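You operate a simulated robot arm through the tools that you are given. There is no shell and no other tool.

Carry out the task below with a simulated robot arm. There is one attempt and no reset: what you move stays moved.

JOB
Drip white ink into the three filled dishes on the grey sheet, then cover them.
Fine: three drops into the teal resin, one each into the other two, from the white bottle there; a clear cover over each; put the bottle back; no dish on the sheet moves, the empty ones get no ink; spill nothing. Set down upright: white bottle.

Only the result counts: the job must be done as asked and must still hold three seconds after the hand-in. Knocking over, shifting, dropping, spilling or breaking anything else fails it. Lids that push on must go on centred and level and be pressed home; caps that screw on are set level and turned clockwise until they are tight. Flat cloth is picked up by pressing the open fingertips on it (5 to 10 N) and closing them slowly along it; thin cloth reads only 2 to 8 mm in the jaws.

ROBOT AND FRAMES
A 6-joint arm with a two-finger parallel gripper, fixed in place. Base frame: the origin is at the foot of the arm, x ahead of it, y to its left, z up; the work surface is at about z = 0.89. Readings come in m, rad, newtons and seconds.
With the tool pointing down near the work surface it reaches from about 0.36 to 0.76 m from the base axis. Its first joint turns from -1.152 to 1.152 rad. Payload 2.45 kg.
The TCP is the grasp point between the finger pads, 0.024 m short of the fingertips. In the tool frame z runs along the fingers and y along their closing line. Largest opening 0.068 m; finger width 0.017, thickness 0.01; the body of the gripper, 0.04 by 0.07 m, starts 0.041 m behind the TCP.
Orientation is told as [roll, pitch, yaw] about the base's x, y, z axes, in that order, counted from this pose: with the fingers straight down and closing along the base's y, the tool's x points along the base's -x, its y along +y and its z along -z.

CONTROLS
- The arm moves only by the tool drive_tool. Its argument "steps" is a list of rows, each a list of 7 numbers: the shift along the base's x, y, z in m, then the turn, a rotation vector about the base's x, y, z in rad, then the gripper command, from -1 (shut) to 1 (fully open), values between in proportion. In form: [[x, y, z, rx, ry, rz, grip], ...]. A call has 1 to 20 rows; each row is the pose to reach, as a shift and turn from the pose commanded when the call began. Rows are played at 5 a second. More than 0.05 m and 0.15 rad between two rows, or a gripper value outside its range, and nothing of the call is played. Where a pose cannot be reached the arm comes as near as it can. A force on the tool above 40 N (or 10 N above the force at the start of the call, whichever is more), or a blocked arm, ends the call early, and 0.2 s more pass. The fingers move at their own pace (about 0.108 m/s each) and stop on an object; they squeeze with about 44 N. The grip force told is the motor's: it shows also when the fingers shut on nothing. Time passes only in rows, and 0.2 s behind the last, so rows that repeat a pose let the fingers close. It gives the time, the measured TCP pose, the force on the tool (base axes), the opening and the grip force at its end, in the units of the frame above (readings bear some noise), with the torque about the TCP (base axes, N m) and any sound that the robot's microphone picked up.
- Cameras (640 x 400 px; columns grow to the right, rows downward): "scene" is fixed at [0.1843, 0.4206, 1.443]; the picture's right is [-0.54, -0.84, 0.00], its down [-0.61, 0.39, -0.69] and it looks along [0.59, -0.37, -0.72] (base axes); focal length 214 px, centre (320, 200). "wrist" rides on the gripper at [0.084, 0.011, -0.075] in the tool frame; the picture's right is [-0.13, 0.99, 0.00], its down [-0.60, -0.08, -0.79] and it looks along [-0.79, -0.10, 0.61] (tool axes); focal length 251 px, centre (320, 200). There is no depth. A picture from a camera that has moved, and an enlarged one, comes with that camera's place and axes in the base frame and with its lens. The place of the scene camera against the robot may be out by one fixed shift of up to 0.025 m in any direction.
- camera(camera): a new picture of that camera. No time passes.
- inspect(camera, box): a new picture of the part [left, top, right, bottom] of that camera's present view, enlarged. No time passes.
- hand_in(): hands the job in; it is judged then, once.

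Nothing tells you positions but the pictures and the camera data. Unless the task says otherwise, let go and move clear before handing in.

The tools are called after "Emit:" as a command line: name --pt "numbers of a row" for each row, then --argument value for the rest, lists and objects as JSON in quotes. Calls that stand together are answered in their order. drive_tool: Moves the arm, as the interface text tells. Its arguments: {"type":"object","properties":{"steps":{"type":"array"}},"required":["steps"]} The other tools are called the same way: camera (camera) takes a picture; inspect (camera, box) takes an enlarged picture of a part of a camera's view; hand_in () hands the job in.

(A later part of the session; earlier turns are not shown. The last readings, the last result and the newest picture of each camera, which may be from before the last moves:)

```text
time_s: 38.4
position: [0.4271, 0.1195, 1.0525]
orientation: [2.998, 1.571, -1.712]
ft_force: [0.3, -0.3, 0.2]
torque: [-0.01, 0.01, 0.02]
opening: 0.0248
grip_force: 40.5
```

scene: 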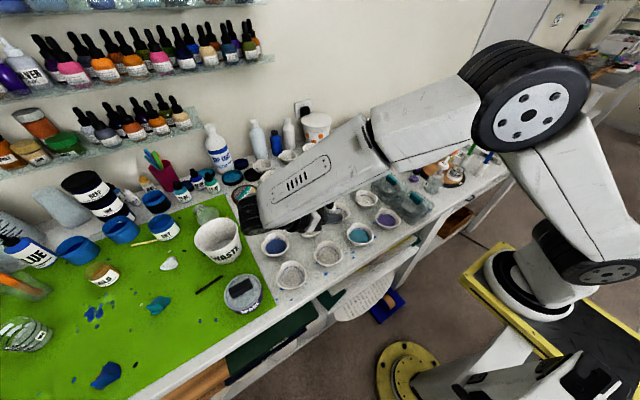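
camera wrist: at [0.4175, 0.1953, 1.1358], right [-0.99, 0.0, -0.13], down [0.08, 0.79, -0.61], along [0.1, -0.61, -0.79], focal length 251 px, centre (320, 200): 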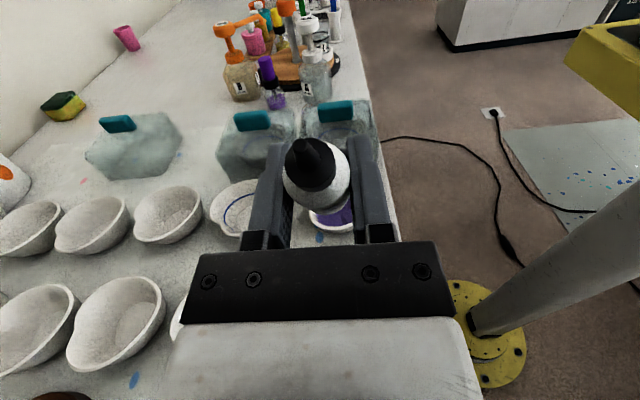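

The light hold is steady (~6 N), and -0.30 gives the full 40 N squeeze. I relax to the light hold and roll the bottle about 80°, keeping the nozzle over the teal dish.

Emit:
drive_tool --pt "0 0 0 0 0 0 -0.28" --pt "0 0 0 0 0 0 -0.28" --pt "0.0052 0 0 0 -0.14 0 -0.28" --pt "0.0104 0 0.0006 0 -0.28 0 -0.28" --pt "0.0154 0 0.002 0 -0.42 0 -0.28" --pt "0.0202 0 0.0041 0 -0.56 0 -0.28" --pt "0.0247 0 0.0068 0 -0.7 0 -0.28" --pt "0.0287 0 0.0101 0 -0.84 0 -0.28" --pt "0.0322 0 0.014 0 -0.98 0 -0.28" --pt "0.0352 0 0.0183 0 -1.12 0 -0.28" --pt "0.0375 0 0.023 0 -1.26 0 -0.28" --pt "0.0391 0 0.0279 0 -1.4 0 -0.28"

Emit:
camera --camera "wrist"

Emit:
inspect --camera "scene" --box '[310, 160, 430, 280]'

```text
time_s: 41.0
position: [0.4659, 0.12, 1.0814]
orientation: [-1.571, 0.168, 0.0]
ft_force: [-0.4, -0.5, -0.5]
torque: [0.0, -0.03, 0.0]
opening: 0.0258
grip_force: 6.7
```

```text
taken
camera wrist: at [0.3828, 0.1955, 1.0843], right [-0.04, 0.0, -1.0], down [0.61, 0.79, -0.02], along [0.79, -0.61, -0.03], focal length 251 px, centre (320, 200)
```

wrist: 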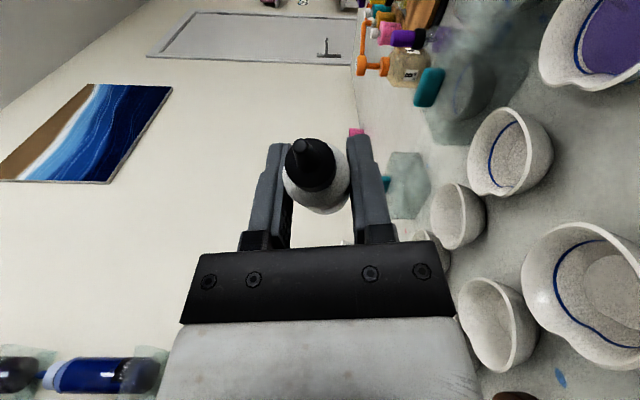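

```text
3.33 times, centred on (370, 220) of scene
camera zoom: at [0.1843, 0.4206, 1.443], right [-0.54, -0.84, 0.0], down [-0.61, 0.39, -0.69], along [0.59, -0.37, -0.72], focal length 715 px, centre (153, 133)
```

zoom: 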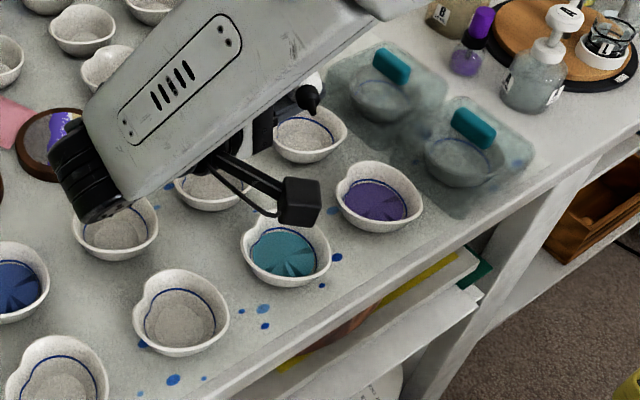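

The bottle is firm in the jaws and nothing has dripped. I roll further to about 116° and watch the teal dish.

Emit:
drive_tool --pt "0.001 0 0.0052 0 -0.14 0 -0.28" --pt "0.0012 0 0.0104 0 -0.28 0 -0.28" --pt "0.0007 0 0.0156 0 -0.42 0 -0.28" --pt "-0.0005 0 0.0206 0 -0.56 0 -0.28" --pt "-0.0025 0 0.0255 0 -0.7 0 -0.28"

Emit:
inspect --camera "scene" --box '[310, 160, 430, 280]'

Emit:
inspect --camera "wrist" --box '[260, 120, 380, 240]'

```text
time_s: 42.2
position: [0.4626, 0.1186, 1.1064]
orientation: [-1.572, -0.533, -0.001]
ft_force: [-0.1, 0.8, -0.4]
torque: [0.02, -0.01, 0.01]
opening: 0.0261
grip_force: 0.6
```

```text
3.33 times, centred on (370, 220) of scene
camera zoom: at [0.1843, 0.4206, 1.443], right [-0.54, -0.84, 0.0], down [-0.61, 0.39, -0.69], along [0.59, -0.37, -0.72], focal length 715 px, centre (153, 133)
```

zoom: 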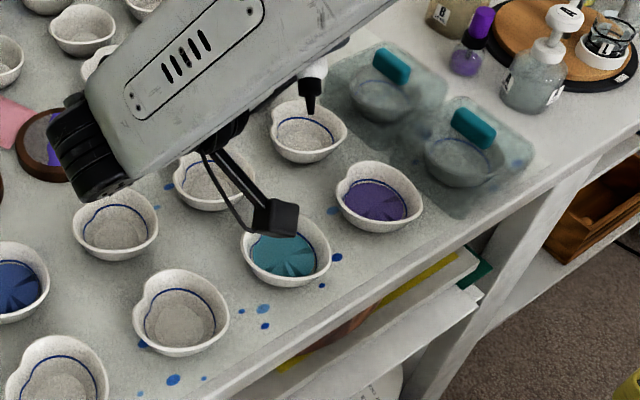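

```text
3.33 times, centred on (320, 180) of wrist
camera zoom: at [0.3979, 0.1952, 1.0543], right [0.61, 0.0, -0.79], down [0.48, 0.79, 0.37], along [0.63, -0.61, 0.49], focal length 838 px, centre (320, 267)
```

zoom: 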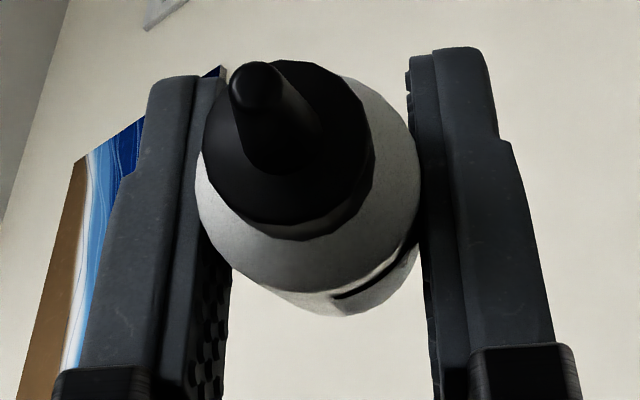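

The grip has relaxed to under 1 N, which is risky, so I firm it up slightly to -0.29 without moving. The nozzle is over the teal dish, so any drop would land there.

Emit:
drive_tool --pt "0 0 0 0 0 0 -0.29"

Emit:
inspect --camera "scene" --box '[310, 160, 430, 280]'

```text
time_s: 42.6
position: [0.4631, 0.1196, 1.1074]
orientation: [-1.572, -0.53, 0.0]
ft_force: [0.5, 0.1, -0.2]
torque: [0.01, 0.0, 0.03]
opening: 0.0258
grip_force: 6.5
```

```text
3.33 times, centred on (370, 220) of scene
camera zoom: at [0.1843, 0.4206, 1.443], right [-0.54, -0.84, 0.0], down [-0.61, 0.39, -0.69], along [0.59, -0.37, -0.72], focal length 715 px, centre (153, 133)
```

zoom: 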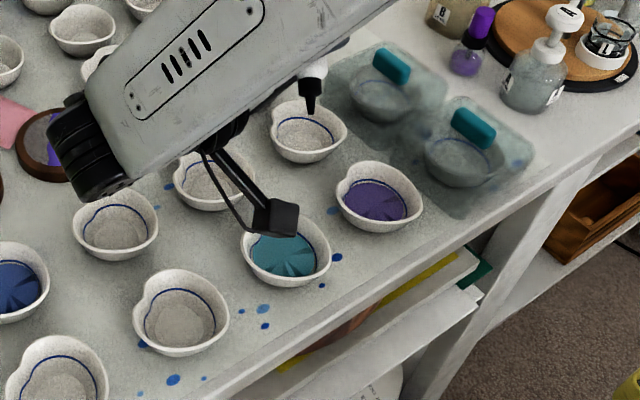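

No drop has fallen and the hold is steady at 6.5 N. I complete the roll to ~145° and then lower the nozzle closer to the teal dish.

Emit:
drive_tool --pt "-0.0026 0 0.0045 0 -0.14 0 -0.29" --pt "-0.0058 0 0.0087 0 -0.28 0 -0.29" --pt "-0.0095 0 0.0123 0 -0.42 0 -0.29" --pt "-0.0137 0 0.0154 0 -0.56 0 -0.29" --pt "-0.0183 0 0.0178 0 -0.7 0 -0.29"

Emit:
inspect --camera "scene" --box '[310, 160, 430, 280]'

Emit:
inspect --camera "wrist" --box '[260, 120, 380, 240]'

```text
time_s: 43.8
position: [0.4445, 0.1194, 1.1246]
orientation: [-1.57, -1.232, 0.002]
ft_force: [0.1, -0.1, 0.3]
torque: [0.01, 0.03, -0.03]
opening: 0.0258
grip_force: 5.9
```

```text
3.33 times, centred on (370, 220) of scene
camera zoom: at [0.1843, 0.4206, 1.443], right [-0.54, -0.84, 0.0], down [-0.61, 0.39, -0.69], along [0.59, -0.37, -0.72], focal length 715 px, centre (153, 133)
```

zoom: 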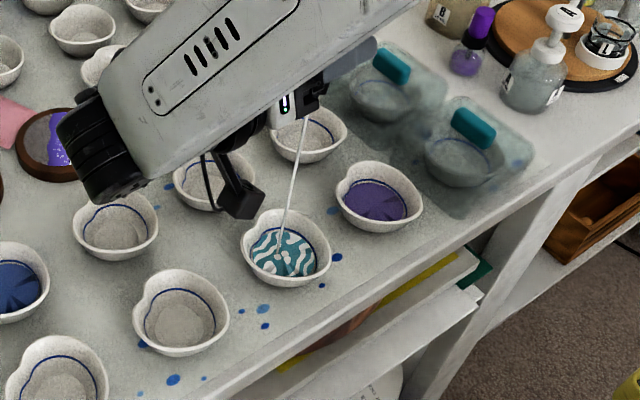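

```text
3.33 times, centred on (320, 180) of wrist
camera zoom: at [0.4286, 0.1953, 1.0414], right [0.98, 0.0, -0.21], down [0.13, 0.79, 0.6], along [0.17, -0.61, 0.78], focal length 838 px, centre (320, 267)
```

zoom: 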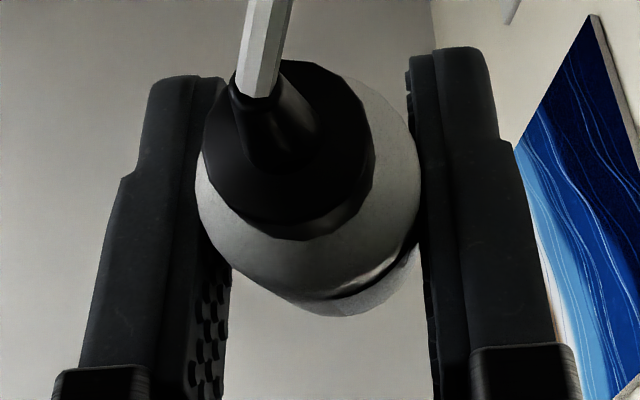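

Ink is now pouring in a stream into the teal dish at this tilt, so the flow is governed by tilt angle. I tip the bottle back immediately, holding the nozzle over the dish.

Emit:
drive_tool --pt "0.0025 -0.0043 -0.0041 0.129 0.075 0 -0.29" --pt "0.0046 -0.008 -0.0089 0.258 0.15 0 -0.29" --pt "0.0064 -0.0111 -0.0143 0.387 0.225 0 -0.29" --pt "0.0078 -0.0134 -0.0202 0.516 0.3 0 -0.29"

Emit:
inspect --camera "scene" --box '[310, 160, 430, 280]'

Emit:
inspect --camera "wrist" --box '[260, 120, 380, 240]'

```text
time_s: 44.8
position: [0.4518, 0.1054, 1.1049]
orientation: [-0.838, -0.752, -0.637]
ft_force: [0.0, -0.2, -0.2]
torque: [0.01, -0.02, 0.01]
opening: 0.0258
grip_force: 33.4
```

```text
3.33 times, centred on (370, 220) of scene
camera zoom: at [0.1843, 0.4206, 1.443], right [-0.54, -0.84, 0.0], down [-0.61, 0.39, -0.69], along [0.59, -0.37, -0.72], focal length 715 px, centre (153, 133)
```

zoom: 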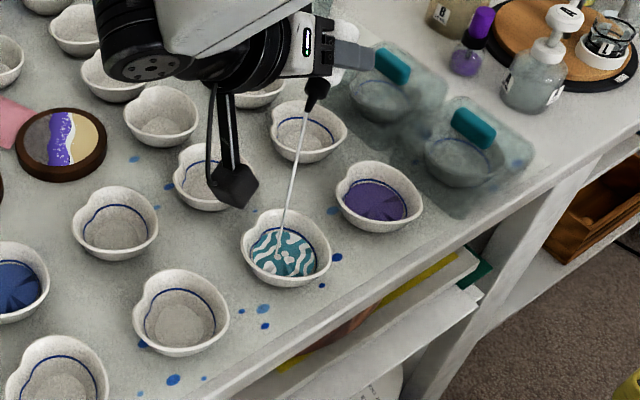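

```text
3.33 times, centred on (320, 180) of wrist
camera zoom: at [0.4192, 0.2119, 1.0775], right [0.88, 0.18, -0.45], down [0.35, 0.41, 0.84], along [0.33, -0.9, 0.3], focal length 838 px, centre (320, 267)
```

zoom: 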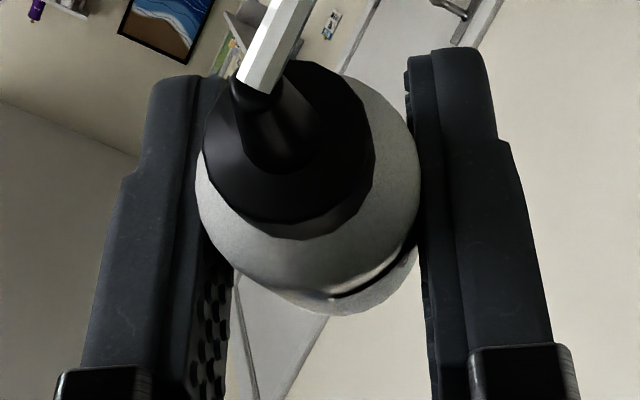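

It is still streaming, so I keep tipping back toward upright without pausing.

Emit:
drive_tool --pt "0.0009 -0.0016 0 0.129 0.075 0 -0.28" --pt "0.0013 -0.0022 0 0.258 0.15 0 -0.28" --pt "0.0013 -0.0022 0 0.387 0.225 0 -0.28" --pt "0.0007 -0.0012 0 0.516 0.3 0 -0.28" --pt "-0.0004 0.0006 0 0.645 0.375 0 -0.28"

Emit:
inspect --camera "scene" --box '[310, 160, 430, 280]'

Emit:
inspect --camera "wrist" --box '[260, 120, 380, 240]'

```text
time_s: 46.0
position: [0.4532, 0.1079, 1.1046]
orientation: [-0.568, -0.046, -0.747]
ft_force: [-0.4, -0.5, -0.2]
torque: [0.03, 0.02, -0.02]
opening: 0.0254
grip_force: 19.6
```

```text
3.33 times, centred on (370, 220) of scene
camera zoom: at [0.1843, 0.4206, 1.443], right [-0.54, -0.84, 0.0], down [-0.61, 0.39, -0.69], along [0.59, -0.37, -0.72], focal length 715 px, centre (153, 133)
```

zoom: 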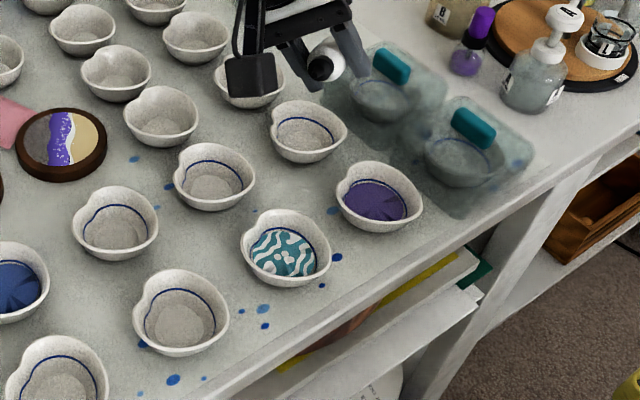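

```text
3.33 times, centred on (320, 180) of wrist
camera zoom: at [0.4243, 0.2035, 1.1576], right [0.68, 0.51, -0.53], down [0.66, -0.13, 0.74], along [0.31, -0.85, -0.42], focal length 838 px, centre (320, 267)
```

zoom: 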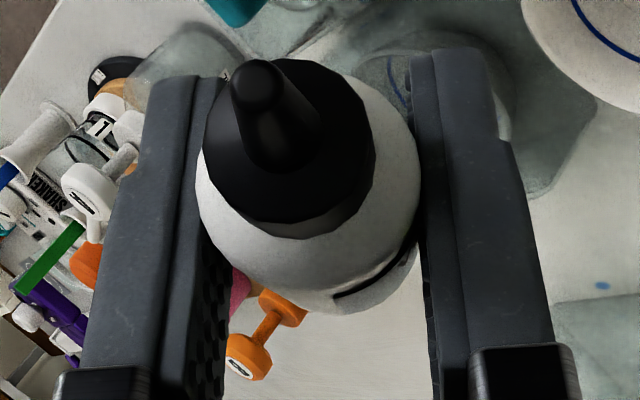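

The stream has stopped with the bottle tipped back. I zoom into the teal dish to see how much ink went in and whether anything spilled.

Emit:
inspect --camera "scene" --box '[350, 220, 380, 250]'

Emit:
camera --camera "scene"

Emit:
camera --camera "wrist"

```text
13.33 times, centred on (365, 235) of scene
camera zoom: at [0.1843, 0.4206, 1.443], right [-0.54, -0.84, 0.0], down [-0.61, 0.39, -0.69], along [0.59, -0.37, -0.72], focal length 2860 px, centre (-280, -267)
```

zoom: 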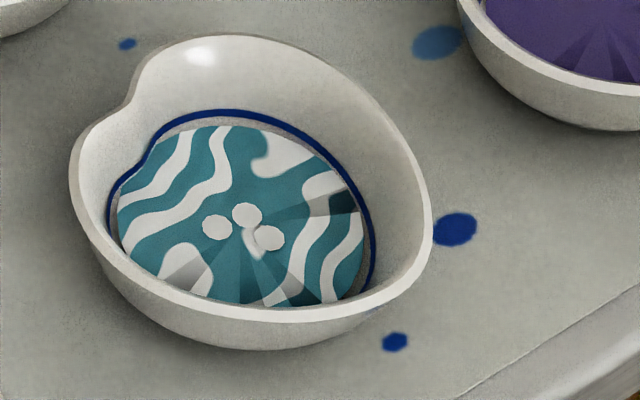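

```text
taken
```

scene: 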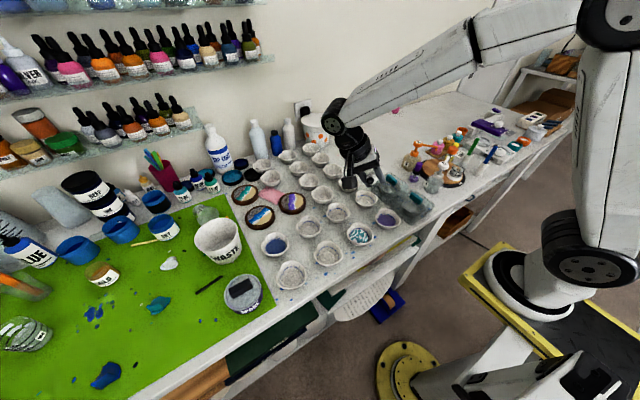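

```text
taken
camera wrist: at [0.4243, 0.2035, 1.1576], right [0.68, 0.51, -0.53], down [0.66, -0.13, 0.74], along [0.31, -0.85, -0.42], focal length 251 px, centre (320, 200)
```

wrist: 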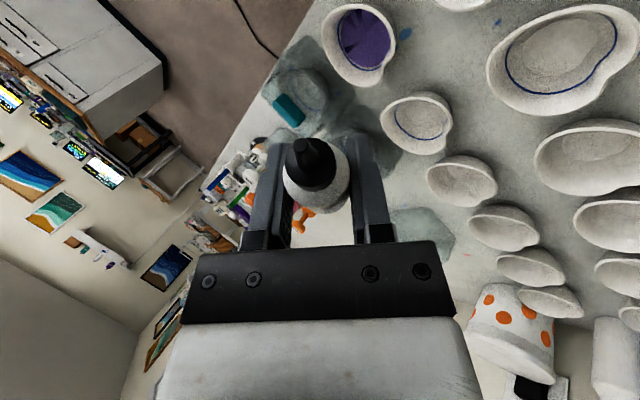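

I see three distinct round white dots on the teal resin plus a swirl. I'll enlarge further to count drops accurately.

Emit:
inspect --camera "scene" --box '[356, 227, 372, 239]'

Emit:
inspect --camera "scene" --box '[370, 205, 410, 235]'

Emit:
inspect --camera "scene" --box '[335, 140, 395, 200]'

```text
16.00 times, centred on (364, 233) of scene
camera zoom: at [0.1843, 0.4206, 1.443], right [-0.54, -0.84, 0.0], down [-0.61, 0.39, -0.69], along [0.59, -0.37, -0.72], focal length 3432 px, centre (-384, -328)
```

zoom: 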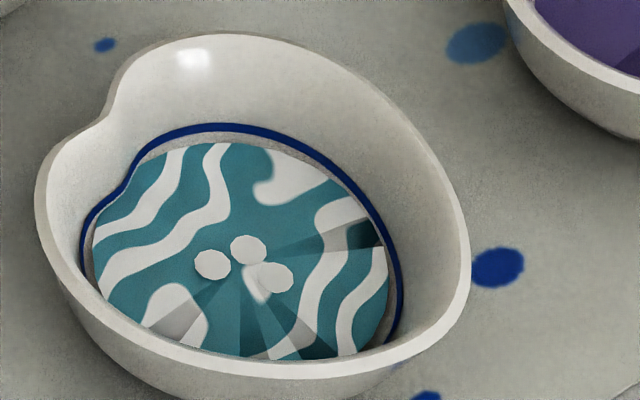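

```text
13.33 times, centred on (390, 220) of scene
camera zoom: at [0.1843, 0.4206, 1.443], right [-0.54, -0.84, 0.0], down [-0.61, 0.39, -0.69], along [0.59, -0.37, -0.72], focal length 2860 px, centre (-613, -67)
```

zoom: 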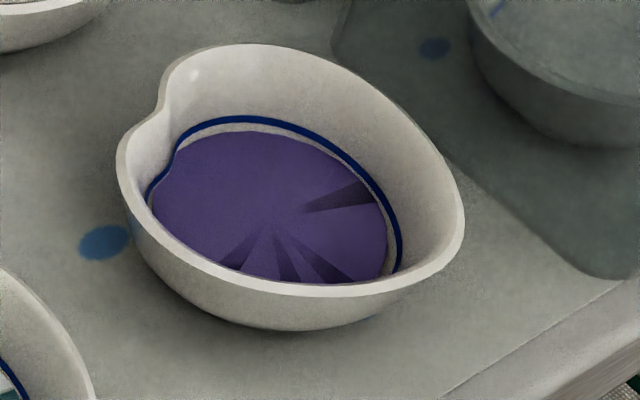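

```text
6.67 times, centred on (365, 170) of scene
camera zoom: at [0.1843, 0.4206, 1.443], right [-0.54, -0.84, 0.0], down [-0.61, 0.39, -0.69], along [0.59, -0.37, -0.72], focal length 1430 px, centre (20, 400)
```

zoom: 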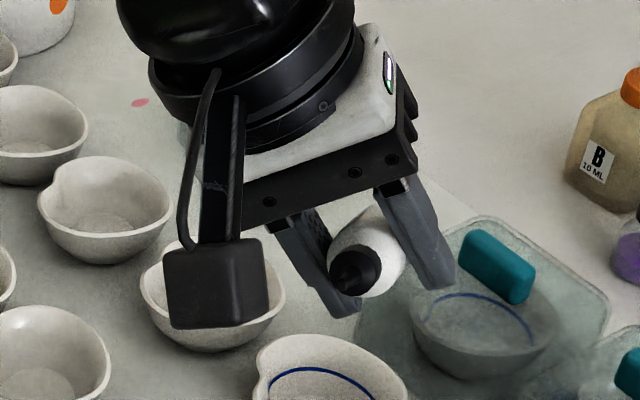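

The teal resin shows three separate round dots (three drops), and nothing is spilled around it; the flow appears to start somewhere near 100–120° of tilt at roughly one drop per second. I tip back further and carry the bottle over to the purple dish.

Emit:
drive_tool --pt "0 0 0 0.129 0.075 0 -0.28" --pt "0 0 0 0.258 0.15 0 -0.28" --pt "0 0 0 0.387 0.225 0 -0.28" --pt "-0.002 -0.02 -0.01 0.387 0.225 0 -0.28" --pt "-0.005 -0.045 -0.025 0.387 0.225 0 -0.28" --pt "-0.008 -0.07 -0.04 0.387 0.225 0 -0.28" --pt "-0.01 -0.09 -0.05 0.387 0.225 0 -0.28" --pt "-0.0122 -0.1055 -0.055 0.387 0.225 0 -0.28" --pt "-0.0122 -0.1055 -0.055 0.387 0.225 0 -0.28"

Emit:
camera --camera "wrist"

Emit:
inspect --camera "scene" --box '[330, 120, 450, 260]'

```text
time_s: 48.0
position: [0.4396, -0.0016, 1.0482]
orientation: [-0.434, 0.378, -0.726]
ft_force: [-0.2, -0.8, -0.4]
torque: [-0.01, 0.0, 0.01]
opening: 0.0252
grip_force: 26.2
```

```text
taken
camera wrist: at [0.4286, 0.0671, 1.139], right [0.57, 0.7, -0.43], down [0.8, -0.36, 0.48], along [0.17, -0.62, -0.77], focal length 251 px, centre (320, 200)
```

wrist: 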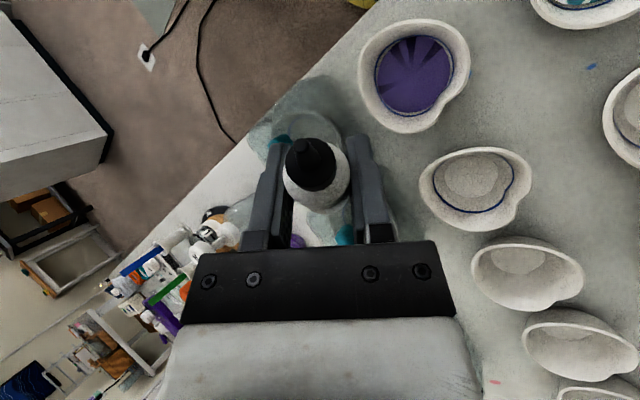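

```text
2.86 times, centred on (390, 190) of scene
camera zoom: at [0.1843, 0.4206, 1.443], right [-0.54, -0.84, 0.0], down [-0.61, 0.39, -0.69], along [0.59, -0.37, -0.72], focal length 613 px, centre (120, 229)
```

zoom: 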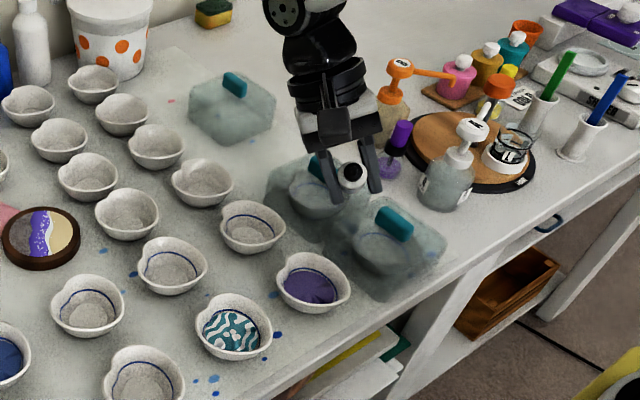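

The nozzle is near the purple dish with the bottle tipped back; the purple centre checks out at about [0.426,0.029]. The grip has crept to 26 N, so I relax it slightly before tilting.

Emit:
drive_tool --pt "0.0005 0.004 0 0 0 0 -0.27" --pt "0.0005 0.004 0 0 0 0 -0.27"

```text
time_s: 48.6
position: [0.4407, 0.0043, 1.0484]
orientation: [-0.433, 0.379, -0.73]
ft_force: [-0.3, -0.4, 0.7]
torque: [-0.01, -0.02, 0.01]
opening: 0.0259
grip_force: 6.5
```

Hold is steady at 6.5 N. I tilt to about 85° (below the flow angle) with the nozzle staying over the purple resin.

Emit:
drive_tool --pt "0.0023 -0.0039 0 -0.129 -0.075 0 -0.27" --pt "0.0042 -0.0072 0 -0.258 -0.15 0 -0.27" --pt "0.0056 -0.0097 0 -0.387 -0.225 0 -0.27" --pt "0.0066 -0.0114 0 -0.516 -0.3 0 -0.27" --pt "0.0072 -0.0124 0 -0.645 -0.375 0 -0.27"

Emit:
inspect --camera "scene" --box '[340, 130, 430, 230]'

Emit:
inspect --camera "wrist" --box '[240, 100, 400, 240]'

```text
time_s: 49.8
position: [0.4495, -0.0083, 1.0499]
orientation: [-0.657, -0.337, -0.733]
ft_force: [-0.3, 0.7, -0.6]
torque: [0.01, -0.03, 0.01]
opening: 0.0259
grip_force: 19.6
```

```text
4.00 times, centred on (385, 180) of scene
camera zoom: at [0.1843, 0.4206, 1.443], right [-0.54, -0.84, 0.0], down [-0.61, 0.39, -0.69], along [0.59, -0.37, -0.72], focal length 858 px, centre (60, 280)
```

zoom: 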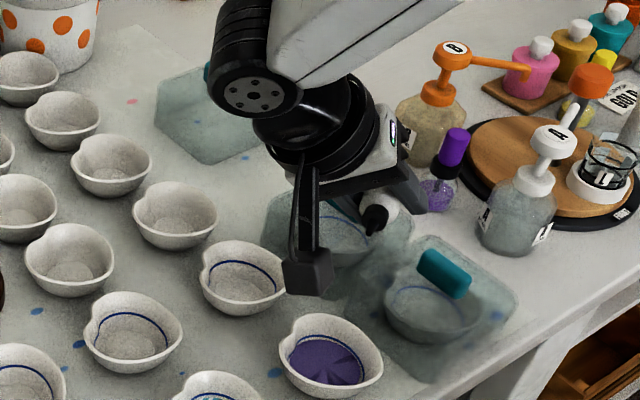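

```text
2.86 times, centred on (320, 170) of wrist
camera zoom: at [0.4141, 0.0986, 1.0707], right [0.76, 0.37, -0.53], down [0.54, 0.08, 0.84], along [0.35, -0.93, -0.14], focal length 718 px, centre (320, 286)
```

zoom: 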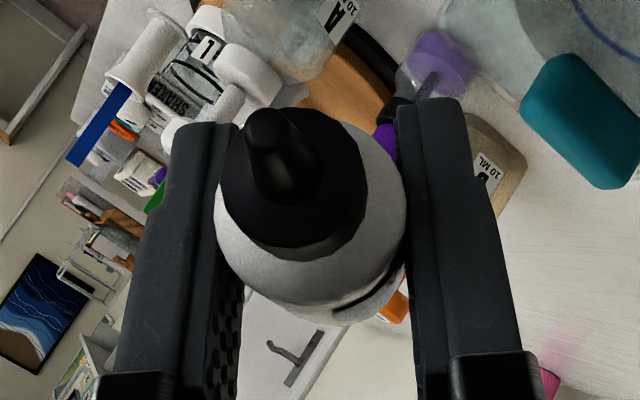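

Tip is confirmed over the purple resin and no ink yet. Now I go in single small tilt steps, checking after each one for the first drop.

Emit:
drive_tool --pt "0 0 0 -0.129 -0.075 0 -0.27"

Emit:
inspect --camera "scene" --box '[340, 150, 420, 240]'

```text
time_s: 50.2
position: [0.4476, -0.0071, 1.0498]
orientation: [-0.707, -0.477, -0.711]
ft_force: [-1.2, -0.6, 0.5]
torque: [-0.04, -0.03, -0.03]
opening: 0.0256
grip_force: 19.4
```

```text
4.44 times, centred on (380, 195) of scene
camera zoom: at [0.1843, 0.4206, 1.443], right [-0.54, -0.84, 0.0], down [-0.61, 0.39, -0.69], along [0.59, -0.37, -0.72], focal length 953 px, centre (53, 222)
```

zoom: 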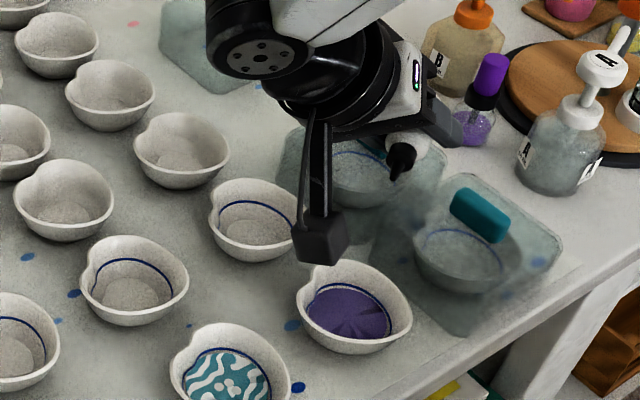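

No drop at ~93°. Next small step to ~102°.

Emit:
drive_tool --pt "-0.0004 0.0007 0 -0.129 -0.075 0 -0.27"

Emit:
inspect --camera "scene" --box '[340, 150, 420, 240]'

```text
time_s: 50.6
position: [0.4476, -0.0066, 1.0499]
orientation: [-0.77, -0.617, -0.682]
ft_force: [-0.1, -0.8, -0.2]
torque: [-0.01, 0.02, 0.0]
opening: 0.0256
grip_force: 19.1
```

```text
4.44 times, centred on (380, 195) of scene
camera zoom: at [0.1843, 0.4206, 1.443], right [-0.54, -0.84, 0.0], down [-0.61, 0.39, -0.69], along [0.59, -0.37, -0.72], focal length 953 px, centre (53, 222)
```

zoom: 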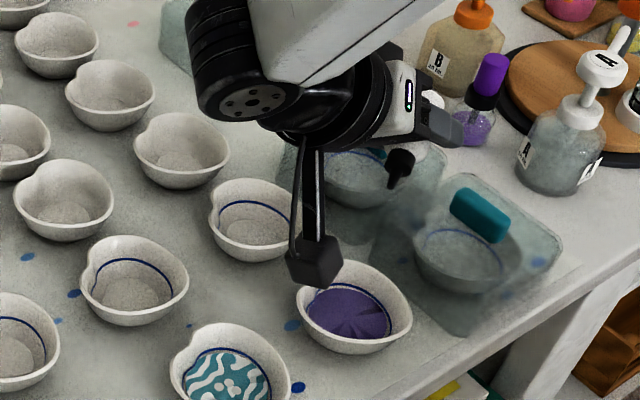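

Still no drop at ~102°. I hold this tilt for one short step to see whether it starts dripping here.

Emit:
drive_tool --pt "0 0 0 0 0 0 -0.27"

Emit:
inspect --camera "scene" --box '[340, 150, 420, 240]'

```text
time_s: 51.0
position: [0.4472, -0.0048, 1.0493]
orientation: [-0.77, -0.617, -0.682]
ft_force: [0.8, 0.5, -1.0]
torque: [-0.03, 0.02, 0.01]
opening: 0.0261
grip_force: 19.3
```

```text
4.44 times, centred on (380, 195) of scene
camera zoom: at [0.1843, 0.4206, 1.443], right [-0.54, -0.84, 0.0], down [-0.61, 0.39, -0.69], along [0.59, -0.37, -0.72], focal length 953 px, centre (53, 222)
```

zoom: 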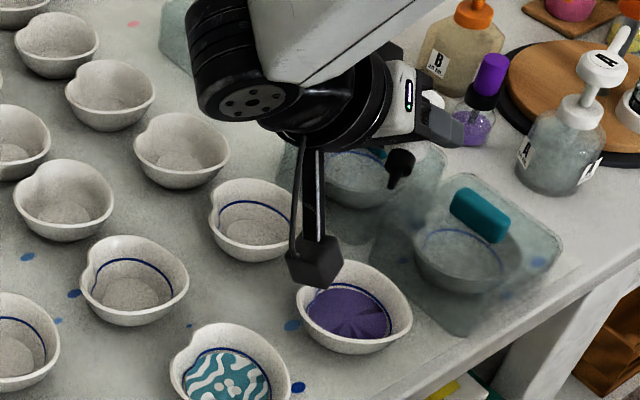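

No drop yet. I step to ~110°.

Emit:
drive_tool --pt "-0.0009 0.0015 0 -0.129 -0.075 0 -0.27"

Emit:
inspect --camera "scene" --box '[340, 150, 420, 240]'

```text
time_s: 51.4
position: [0.4473, -0.0051, 1.0485]
orientation: [-0.842, -0.755, -0.636]
ft_force: [0.5, -0.1, -0.4]
torque: [0.02, 0.02, 0.05]
opening: 0.0258
grip_force: 18.9
```

```text
4.44 times, centred on (380, 195) of scene
camera zoom: at [0.1843, 0.4206, 1.443], right [-0.54, -0.84, 0.0], down [-0.61, 0.39, -0.69], along [0.59, -0.37, -0.72], focal length 953 px, centre (53, 222)
```

zoom: 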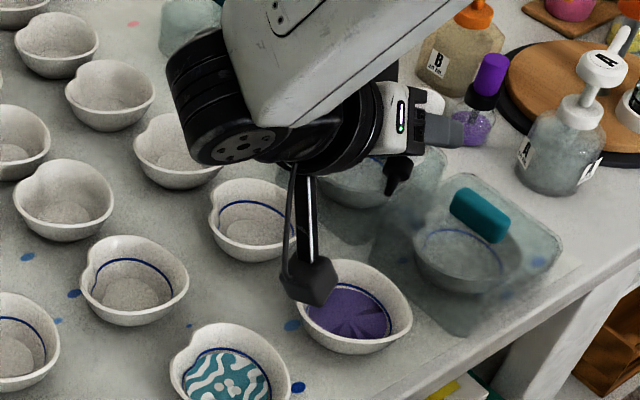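

No drop at ~110° just on arrival. I hold one more short step.

Emit:
drive_tool --pt "0 0 0 0 0 0 -0.27"

Emit:
inspect --camera "scene" --box '[340, 150, 420, 240]'

```text
time_s: 51.8
position: [0.4465, -0.0048, 1.0491]
orientation: [-0.841, -0.754, -0.636]
ft_force: [-0.2, -0.7, -0.3]
torque: [0.0, -0.01, -0.03]
opening: 0.026
grip_force: 19.8
```

```text
4.44 times, centred on (380, 195) of scene
camera zoom: at [0.1843, 0.4206, 1.443], right [-0.54, -0.84, 0.0], down [-0.61, 0.39, -0.69], along [0.59, -0.37, -0.72], focal length 953 px, centre (53, 222)
```

zoom: 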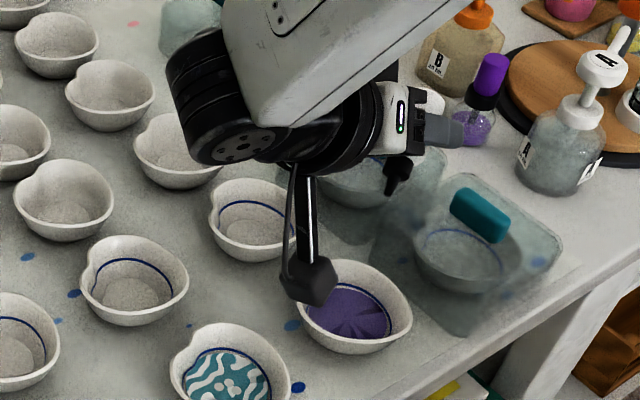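

Nothing at ~110°. I step by 0.1 rad to ~116°.

Emit:
drive_tool --pt "-0.0009 0.0015 0 -0.0865 -0.0502 0 -0.27"

Emit:
inspect --camera "scene" --box '[340, 150, 420, 240]'

```text
time_s: 52.2
position: [0.4444, -0.004, 1.0492]
orientation: [-0.9, -0.845, -0.594]
ft_force: [0.1, -0.2, -0.6]
torque: [-0.01, -0.02, -0.03]
opening: 0.026
grip_force: 0.2
```

```text
4.44 times, centred on (380, 195) of scene
camera zoom: at [0.1843, 0.4206, 1.443], right [-0.54, -0.84, 0.0], down [-0.61, 0.39, -0.69], along [0.59, -0.37, -0.72], focal length 953 px, centre (53, 222)
```

zoom: 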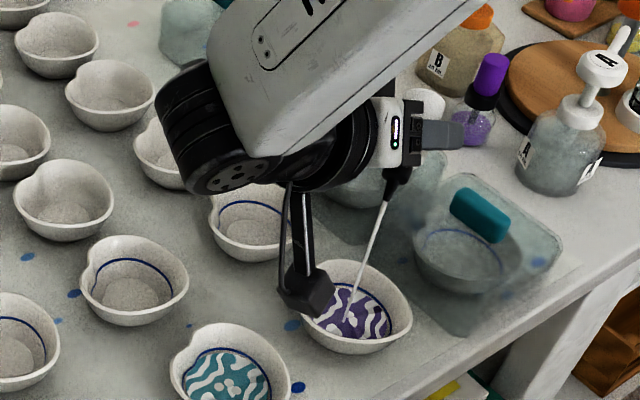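

The first drop has just gone into the purple dish. I tip the bottle back at once and firm the grip a little, since it read nearly zero.

Emit:
drive_tool --pt "0.0012 -0.0021 0 0.129 0.075 0 -0.28" --pt "0.0019 -0.0033 0 0.258 0.15 0 -0.28" --pt "0.0022 -0.0038 0 0.387 0.225 0 -0.28" --pt "0.002 -0.0034 0 0.516 0.3 0 -0.28" --pt "0.0013 -0.0022 0 0.645 0.375 0 -0.28"

Emit:
inspect --camera "scene" --box '[340, 150, 420, 240]'

Emit:
inspect --camera "scene" --box '[370, 205, 410, 235]'

Emit:
inspect --camera "wrist" --box '[240, 100, 400, 240]'

```text
time_s: 53.4
position: [0.4471, -0.005, 1.049]
orientation: [-0.596, -0.142, -0.748]
ft_force: [0.0, -0.4, 0.2]
torque: [-0.03, -0.02, 0.0]
opening: 0.0258
grip_force: 1.2
```

```text
4.44 times, centred on (380, 195) of scene
camera zoom: at [0.1843, 0.4206, 1.443], right [-0.54, -0.84, 0.0], down [-0.61, 0.39, -0.69], along [0.59, -0.37, -0.72], focal length 953 px, centre (53, 222)
```

zoom: 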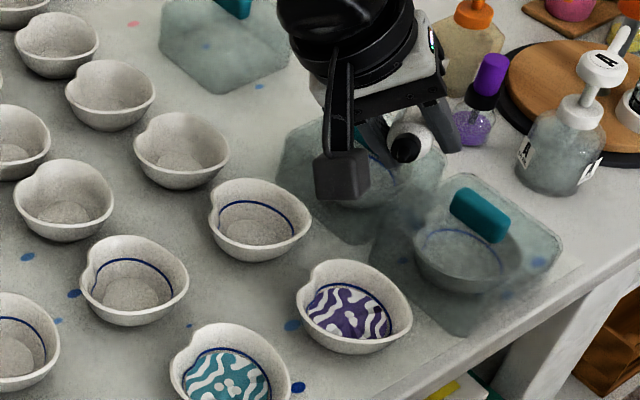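

```text
13.33 times, centred on (390, 220) of scene
camera zoom: at [0.1843, 0.4206, 1.443], right [-0.54, -0.84, 0.0], down [-0.61, 0.39, -0.69], along [0.59, -0.37, -0.72], focal length 2860 px, centre (-613, -67)
```

zoom: 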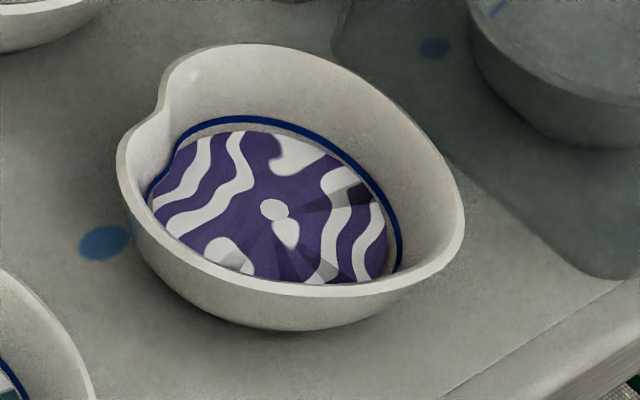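

```text
2.86 times, centred on (320, 170) of wrist
camera zoom: at [0.416, 0.0946, 1.0928], right [0.71, 0.46, -0.53], down [0.62, -0.06, 0.78], along [0.33, -0.88, -0.33], focal length 718 px, centre (320, 286)
```

zoom: 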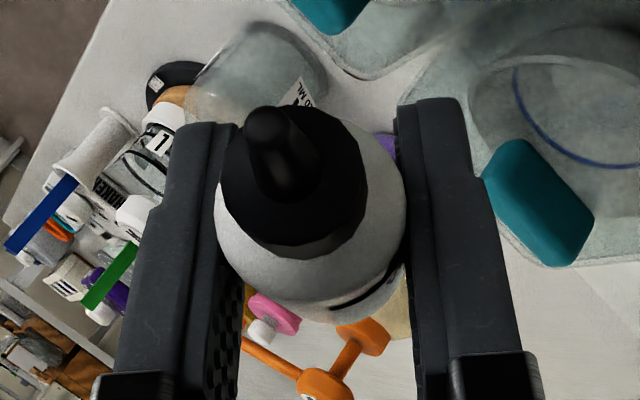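

Purple shows exactly one round dot (the central streak is part of the swirl texture), teal shows three; nothing spilled. I firm the grip, tip back towards upright and carry the bottle toward the blue dish.

Emit:
drive_tool --pt "0 0 0.005 0.129 0.075 0 -0.29" --pt "0 0 0.01 0.258 0.15 0 -0.29" --pt "0 0 0.02 0.387 0.225 0 -0.29" --pt "0 0 0.03 0.474 0.275 0 -0.29" --pt "0 0 0.04 0.474 0.275 0 -0.29" --pt "0 0 0.04 0.474 0.275 0 -0.29"

Emit:
drive_tool --pt "0.008 0.025 0 0 0 0 -0.29" --pt "0.018 0.06 0 0 0 0 -0.29" --pt "0.028 0.095 0 0 0 0 -0.29" --pt "0.038 0.13 0 0 0 0 -0.29" --pt "0.048 0.165 0 0 0 0 -0.29" --pt "0.058 0.2 0 0 0 0 -0.29" --pt "0.068 0.235 0 0 0 0 -0.29" --pt "0.078 0.27 0 0 0 0 -0.29" --pt "0.088 0.305 0 0 0 0 -0.29" --pt "0.096 0.33 0 0 0 0 -0.29" --pt "0.099 0.345 0 0 0 0 -0.29" --pt "0.099 0.345 0 0 0 0 -0.29"

Emit:
camera --camera "wrist"

Emit:
camera --camera "scene"

```text
time_s: 54.8
position: [0.4461, -0.0058, 1.0893]
orientation: [-0.431, 0.381, -0.728]
ft_force: [0.0, 0.3, -0.6]
torque: [0.0, -0.03, -0.05]
opening: 0.0252
grip_force: 40.8
```

```text
time_s: 57.4
position: [0.5443, 0.3408, 1.0909]
orientation: [-0.433, 0.379, -0.728]
ft_force: [0.2, 0.3, -0.3]
torque: [-0.03, 0.05, -0.02]
opening: 0.025
grip_force: 40.8
```

```text
taken
camera wrist: at [0.5335, 0.4085, 1.1801], right [0.57, 0.69, -0.43], down [0.8, -0.36, 0.48], along [0.17, -0.62, -0.77], focal length 251 px, centre (320, 200)
```

wrist: 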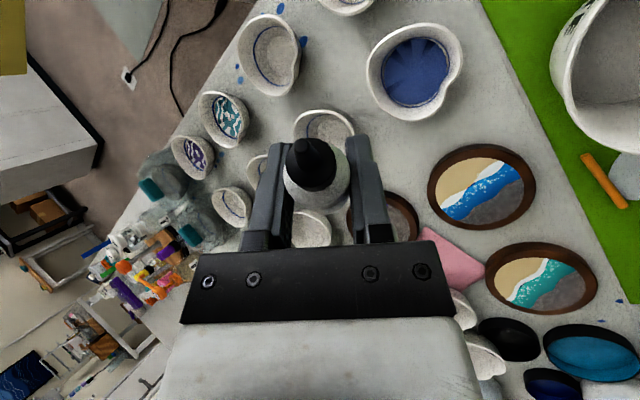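

```text
taken
```

scene: 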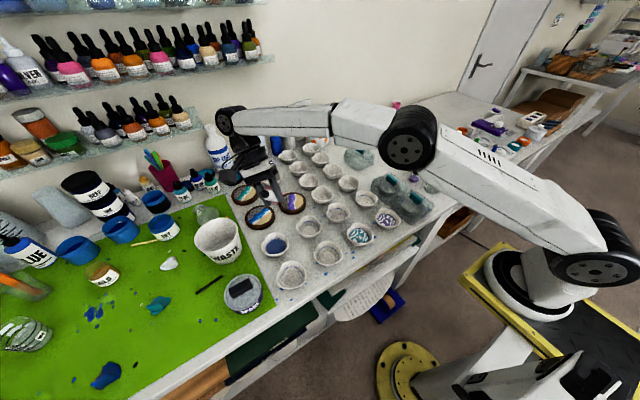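

The blue resin centre is about [0.530,0.365] and the nozzle is above it. I ease the grip slightly and tilt to ~85°, watching clearance to the waste cup.

Emit:
drive_tool --pt "0 0 0 0 0 0 -0.275" --pt "0 0 0 0 0 0 -0.275" --pt "0.0023 -0.0039 0 -0.129 -0.075 0 -0.275" --pt "0.0042 -0.0072 0 -0.258 -0.15 0 -0.275" --pt "0.0056 -0.0097 0 -0.387 -0.225 0 -0.275"

Emit:
camera --camera "scene"

Emit:
camera --camera "wrist"

```text
time_s: 58.6
position: [0.5508, 0.3304, 1.0916]
orientation: [-0.568, -0.05, -0.75]
ft_force: [0.1, -0.2, 0.4]
torque: [-0.02, -0.01, -0.02]
opening: 0.0257
grip_force: 19.5
```

```text
taken
```

scene: 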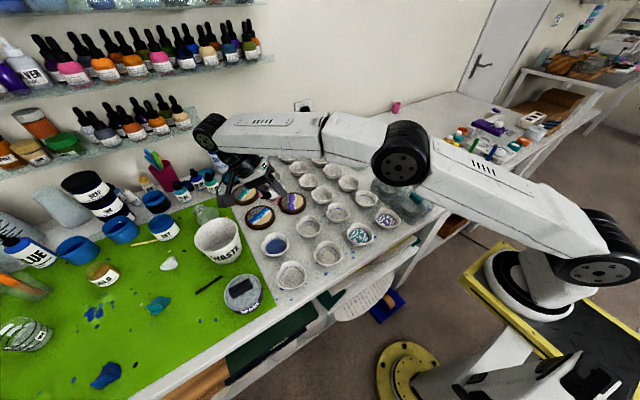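

```text
taken
camera wrist: at [0.5232, 0.4263, 1.1429], right [0.68, 0.51, -0.53], down [0.66, -0.12, 0.74], along [0.31, -0.85, -0.42], focal length 251 px, centre (320, 200)
```

wrist: 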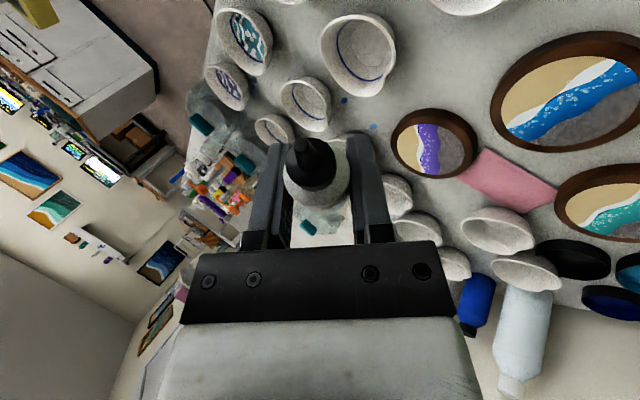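

Clearances look fine (the tall bottles are well behind at x≈1). I continue to ~85°.

Emit:
drive_tool --pt "0.001 -0.0017 0 -0.129 -0.075 0 -0.275" --pt "0.0016 -0.0027 0 -0.258 -0.15 0 -0.275"

Emit:
camera --camera "scene"

Emit:
inspect --camera "scene" --box '[180, 100, 320, 280]'

```text
time_s: 59.2
position: [0.5488, 0.3236, 1.0881]
orientation: [-0.656, -0.335, -0.731]
ft_force: [0.5, -0.2, 0.0]
torque: [-0.01, 0.0, 0.01]
opening: 0.0257
grip_force: 0.4
out of reach, approached as far as the arm can: row 2
```

```text
taken
```

scene: 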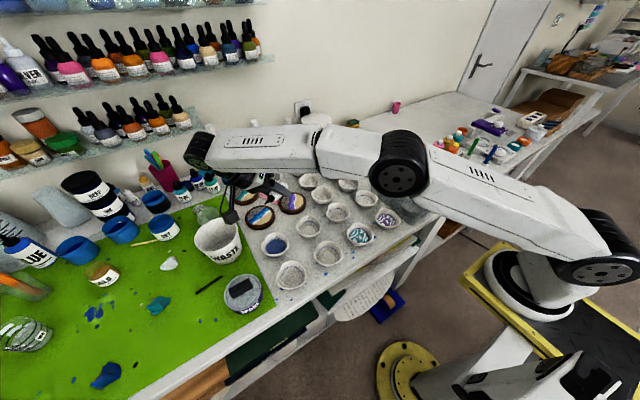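

```text
2.22 times, centred on (250, 190) of scene
camera zoom: at [0.1843, 0.4206, 1.443], right [-0.54, -0.84, 0.0], down [-0.61, 0.39, -0.69], along [0.59, -0.37, -0.72], focal length 477 px, centre (476, 222)
```

zoom: 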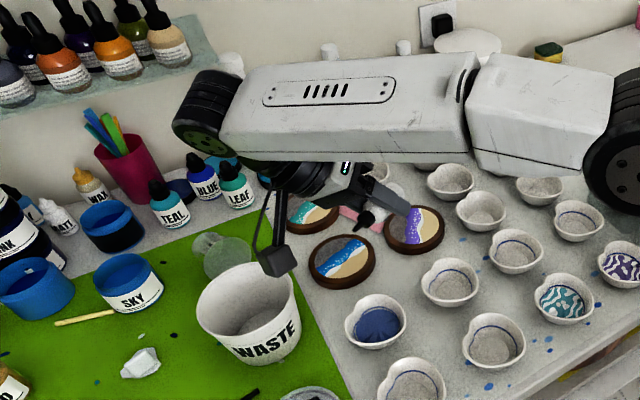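

The arm runs out of reach with the wrist on the far +y side, and the grip has relaxed. I firm the grip and tip the bottle back toward upright, then I'll yaw the tool so the wrist sits closer to the base.

Emit:
drive_tool --pt "-0.0006 0.001 0 0.129 0.075 0 -0.285" --pt "-0.0016 0.0027 0 0.258 0.15 0 -0.285" --pt "-0.003 0.0052 0 0.387 0.225 0 -0.285" --pt "-0.0049 0.0085 0 0.516 0.3 0 -0.285" --pt "-0.0072 0.0124 0 0.645 0.375 0 -0.285" --pt "-0.0072 0.0124 0 0.645 0.375 0 -0.285"

Emit:
inspect --camera "wrist" --box '[240, 100, 400, 240]'

```text
time_s: 60.6
position: [0.5428, 0.3355, 1.0877]
orientation: [-0.431, 0.381, -0.727]
ft_force: [0.0, 0.3, -0.3]
torque: [0.03, -0.01, 0.02]
opening: 0.0255
grip_force: 26.2
```

```text
2.86 times, centred on (320, 170) of wrist
camera zoom: at [0.5308, 0.4034, 1.1775], right [0.57, 0.7, -0.43], down [0.8, -0.36, 0.47], along [0.17, -0.62, -0.77], focal length 718 px, centre (320, 286)
```

zoom: 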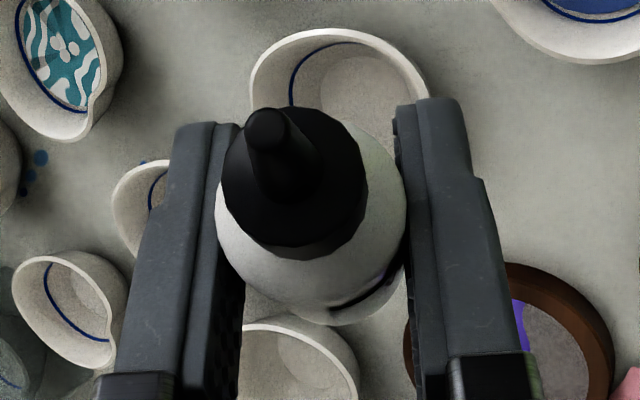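

Bottle is secure. I pull in slightly and yaw +0.65 rad so the wrist comes around toward the base.

Emit:
drive_tool --pt "-0.012 -0.01 0 0 0 0.13 -0.285" --pt "-0.024 -0.02 0 0 0 0.26 -0.285" --pt "-0.036 -0.03 0 0 0 0.39 -0.285" --pt "-0.048 -0.04 0 0 0 0.52 -0.285" --pt "-0.058 -0.05 0 0 0 0.65 -0.285" --pt "-0.058 -0.05 0 0 0 0.65 -0.285"

Emit:
camera --camera "scene"

Emit:
camera --camera "wrist"

```text
time_s: 62.0
position: [0.4826, 0.284, 1.0878]
orientation: [-0.431, 0.381, -0.075]
ft_force: [-0.8, 0.0, -0.6]
torque: [-0.01, -0.02, 0.01]
opening: 0.0259
grip_force: 13.1
```

```text
taken
```

scene: 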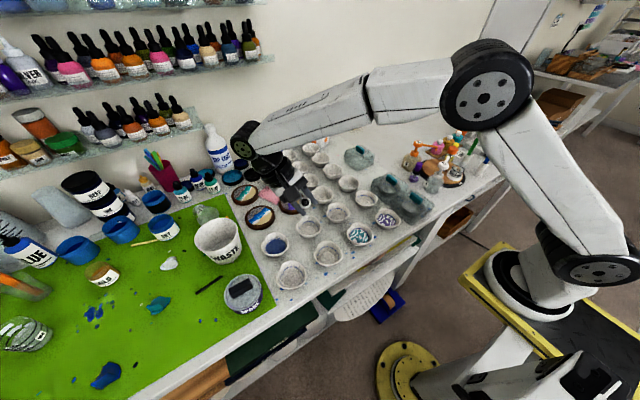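

```text
taken
camera wrist: at [0.4336, 0.3309, 1.1778], right [0.03, 0.9, -0.43], down [0.86, 0.2, 0.48], along [0.51, -0.39, -0.77], focal length 251 px, centre (320, 200)
```

wrist: 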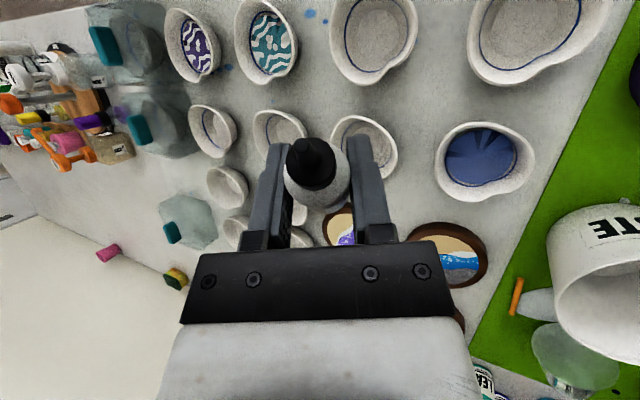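

Blue centre re-measured at about [0.528,0.366]. I tilt to ~85° about the new axis while moving the nozzle over the blue resin.

Emit:
drive_tool --pt "0.017 0.0131 0 -0.0578 -0.1385 0 -0.285" --pt "0.034 0.0262 0 -0.1155 -0.2769 0 -0.285" --pt "0.051 0.0393 0 -0.1733 -0.4154 0 -0.285" --pt "0.068 0.0524 0 -0.231 -0.5538 0 -0.285" --pt "0.085 0.0655 0 -0.2888 -0.6923 0 -0.285"

Emit:
inspect --camera "scene" --box '[200, 120, 350, 270]'

Emit:
inspect --camera "wrist" --box '[240, 100, 400, 240]'

```text
time_s: 63.2
position: [0.5687, 0.3506, 1.0872]
orientation: [-0.658, -0.341, -0.082]
ft_force: [-0.2, 0.4, 0.6]
torque: [-0.02, 0.0, 0.0]
opening: 0.0259
grip_force: 5.7
```

```text
2.67 times, centred on (275, 195) of scene
camera zoom: at [0.1843, 0.4206, 1.4429], right [-0.54, -0.84, 0.0], down [-0.61, 0.39, -0.69], along [0.59, -0.37, -0.72], focal length 572 px, centre (440, 213)
```

zoom: 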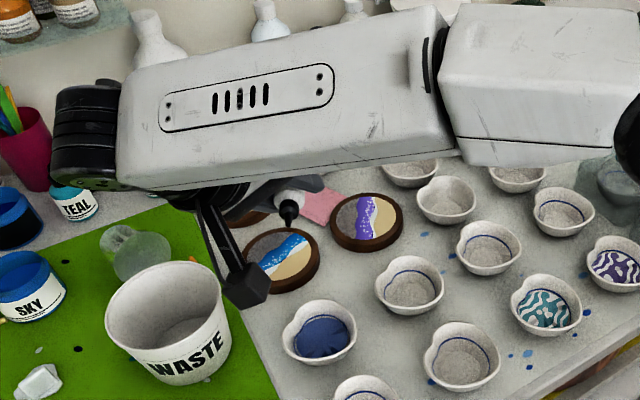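

```text
2.86 times, centred on (320, 170) of wrist
camera zoom: at [0.478, 0.4141, 1.1091], right [0.39, 0.75, -0.53], down [0.38, 0.39, 0.84], along [0.84, -0.53, -0.13], focal length 718 px, centre (320, 286)
```

zoom: 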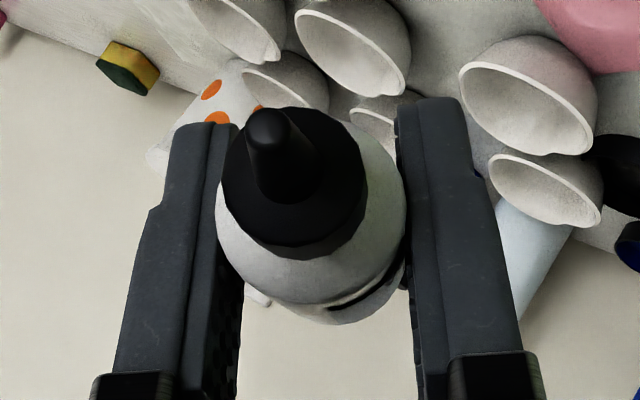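

The nozzle tip is right above the blue resin. I step to ~102° (previously no flow there).

Emit:
drive_tool --pt "0 0 0 -0.0578 -0.1385 0 -0.285" --pt "-0.0006 0.0003 0 -0.1155 -0.2769 0 -0.285"

Emit:
inspect --camera "scene" --box '[200, 150, 320, 270]'

```text
time_s: 63.8
position: [0.5685, 0.3501, 1.0885]
orientation: [-0.772, -0.622, -0.028]
ft_force: [-0.2, 0.7, -0.3]
torque: [0.02, 0.01, -0.02]
opening: 0.0258
grip_force: 19.7
```

```text
3.33 times, centred on (260, 210) of scene
camera zoom: at [0.1843, 0.4206, 1.443], right [-0.54, -0.84, 0.0], down [-0.61, 0.39, -0.69], along [0.59, -0.37, -0.72], focal length 715 px, centre (520, 167)
```

zoom: 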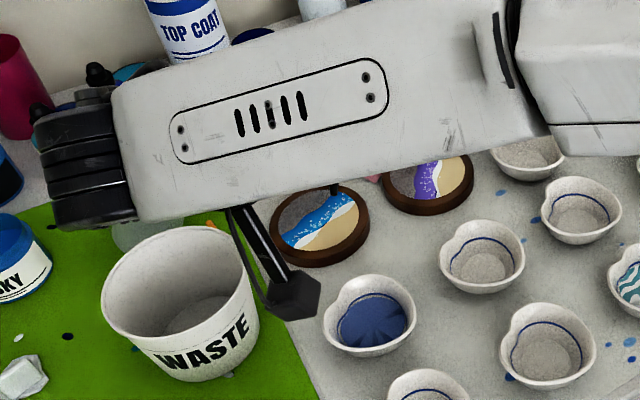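

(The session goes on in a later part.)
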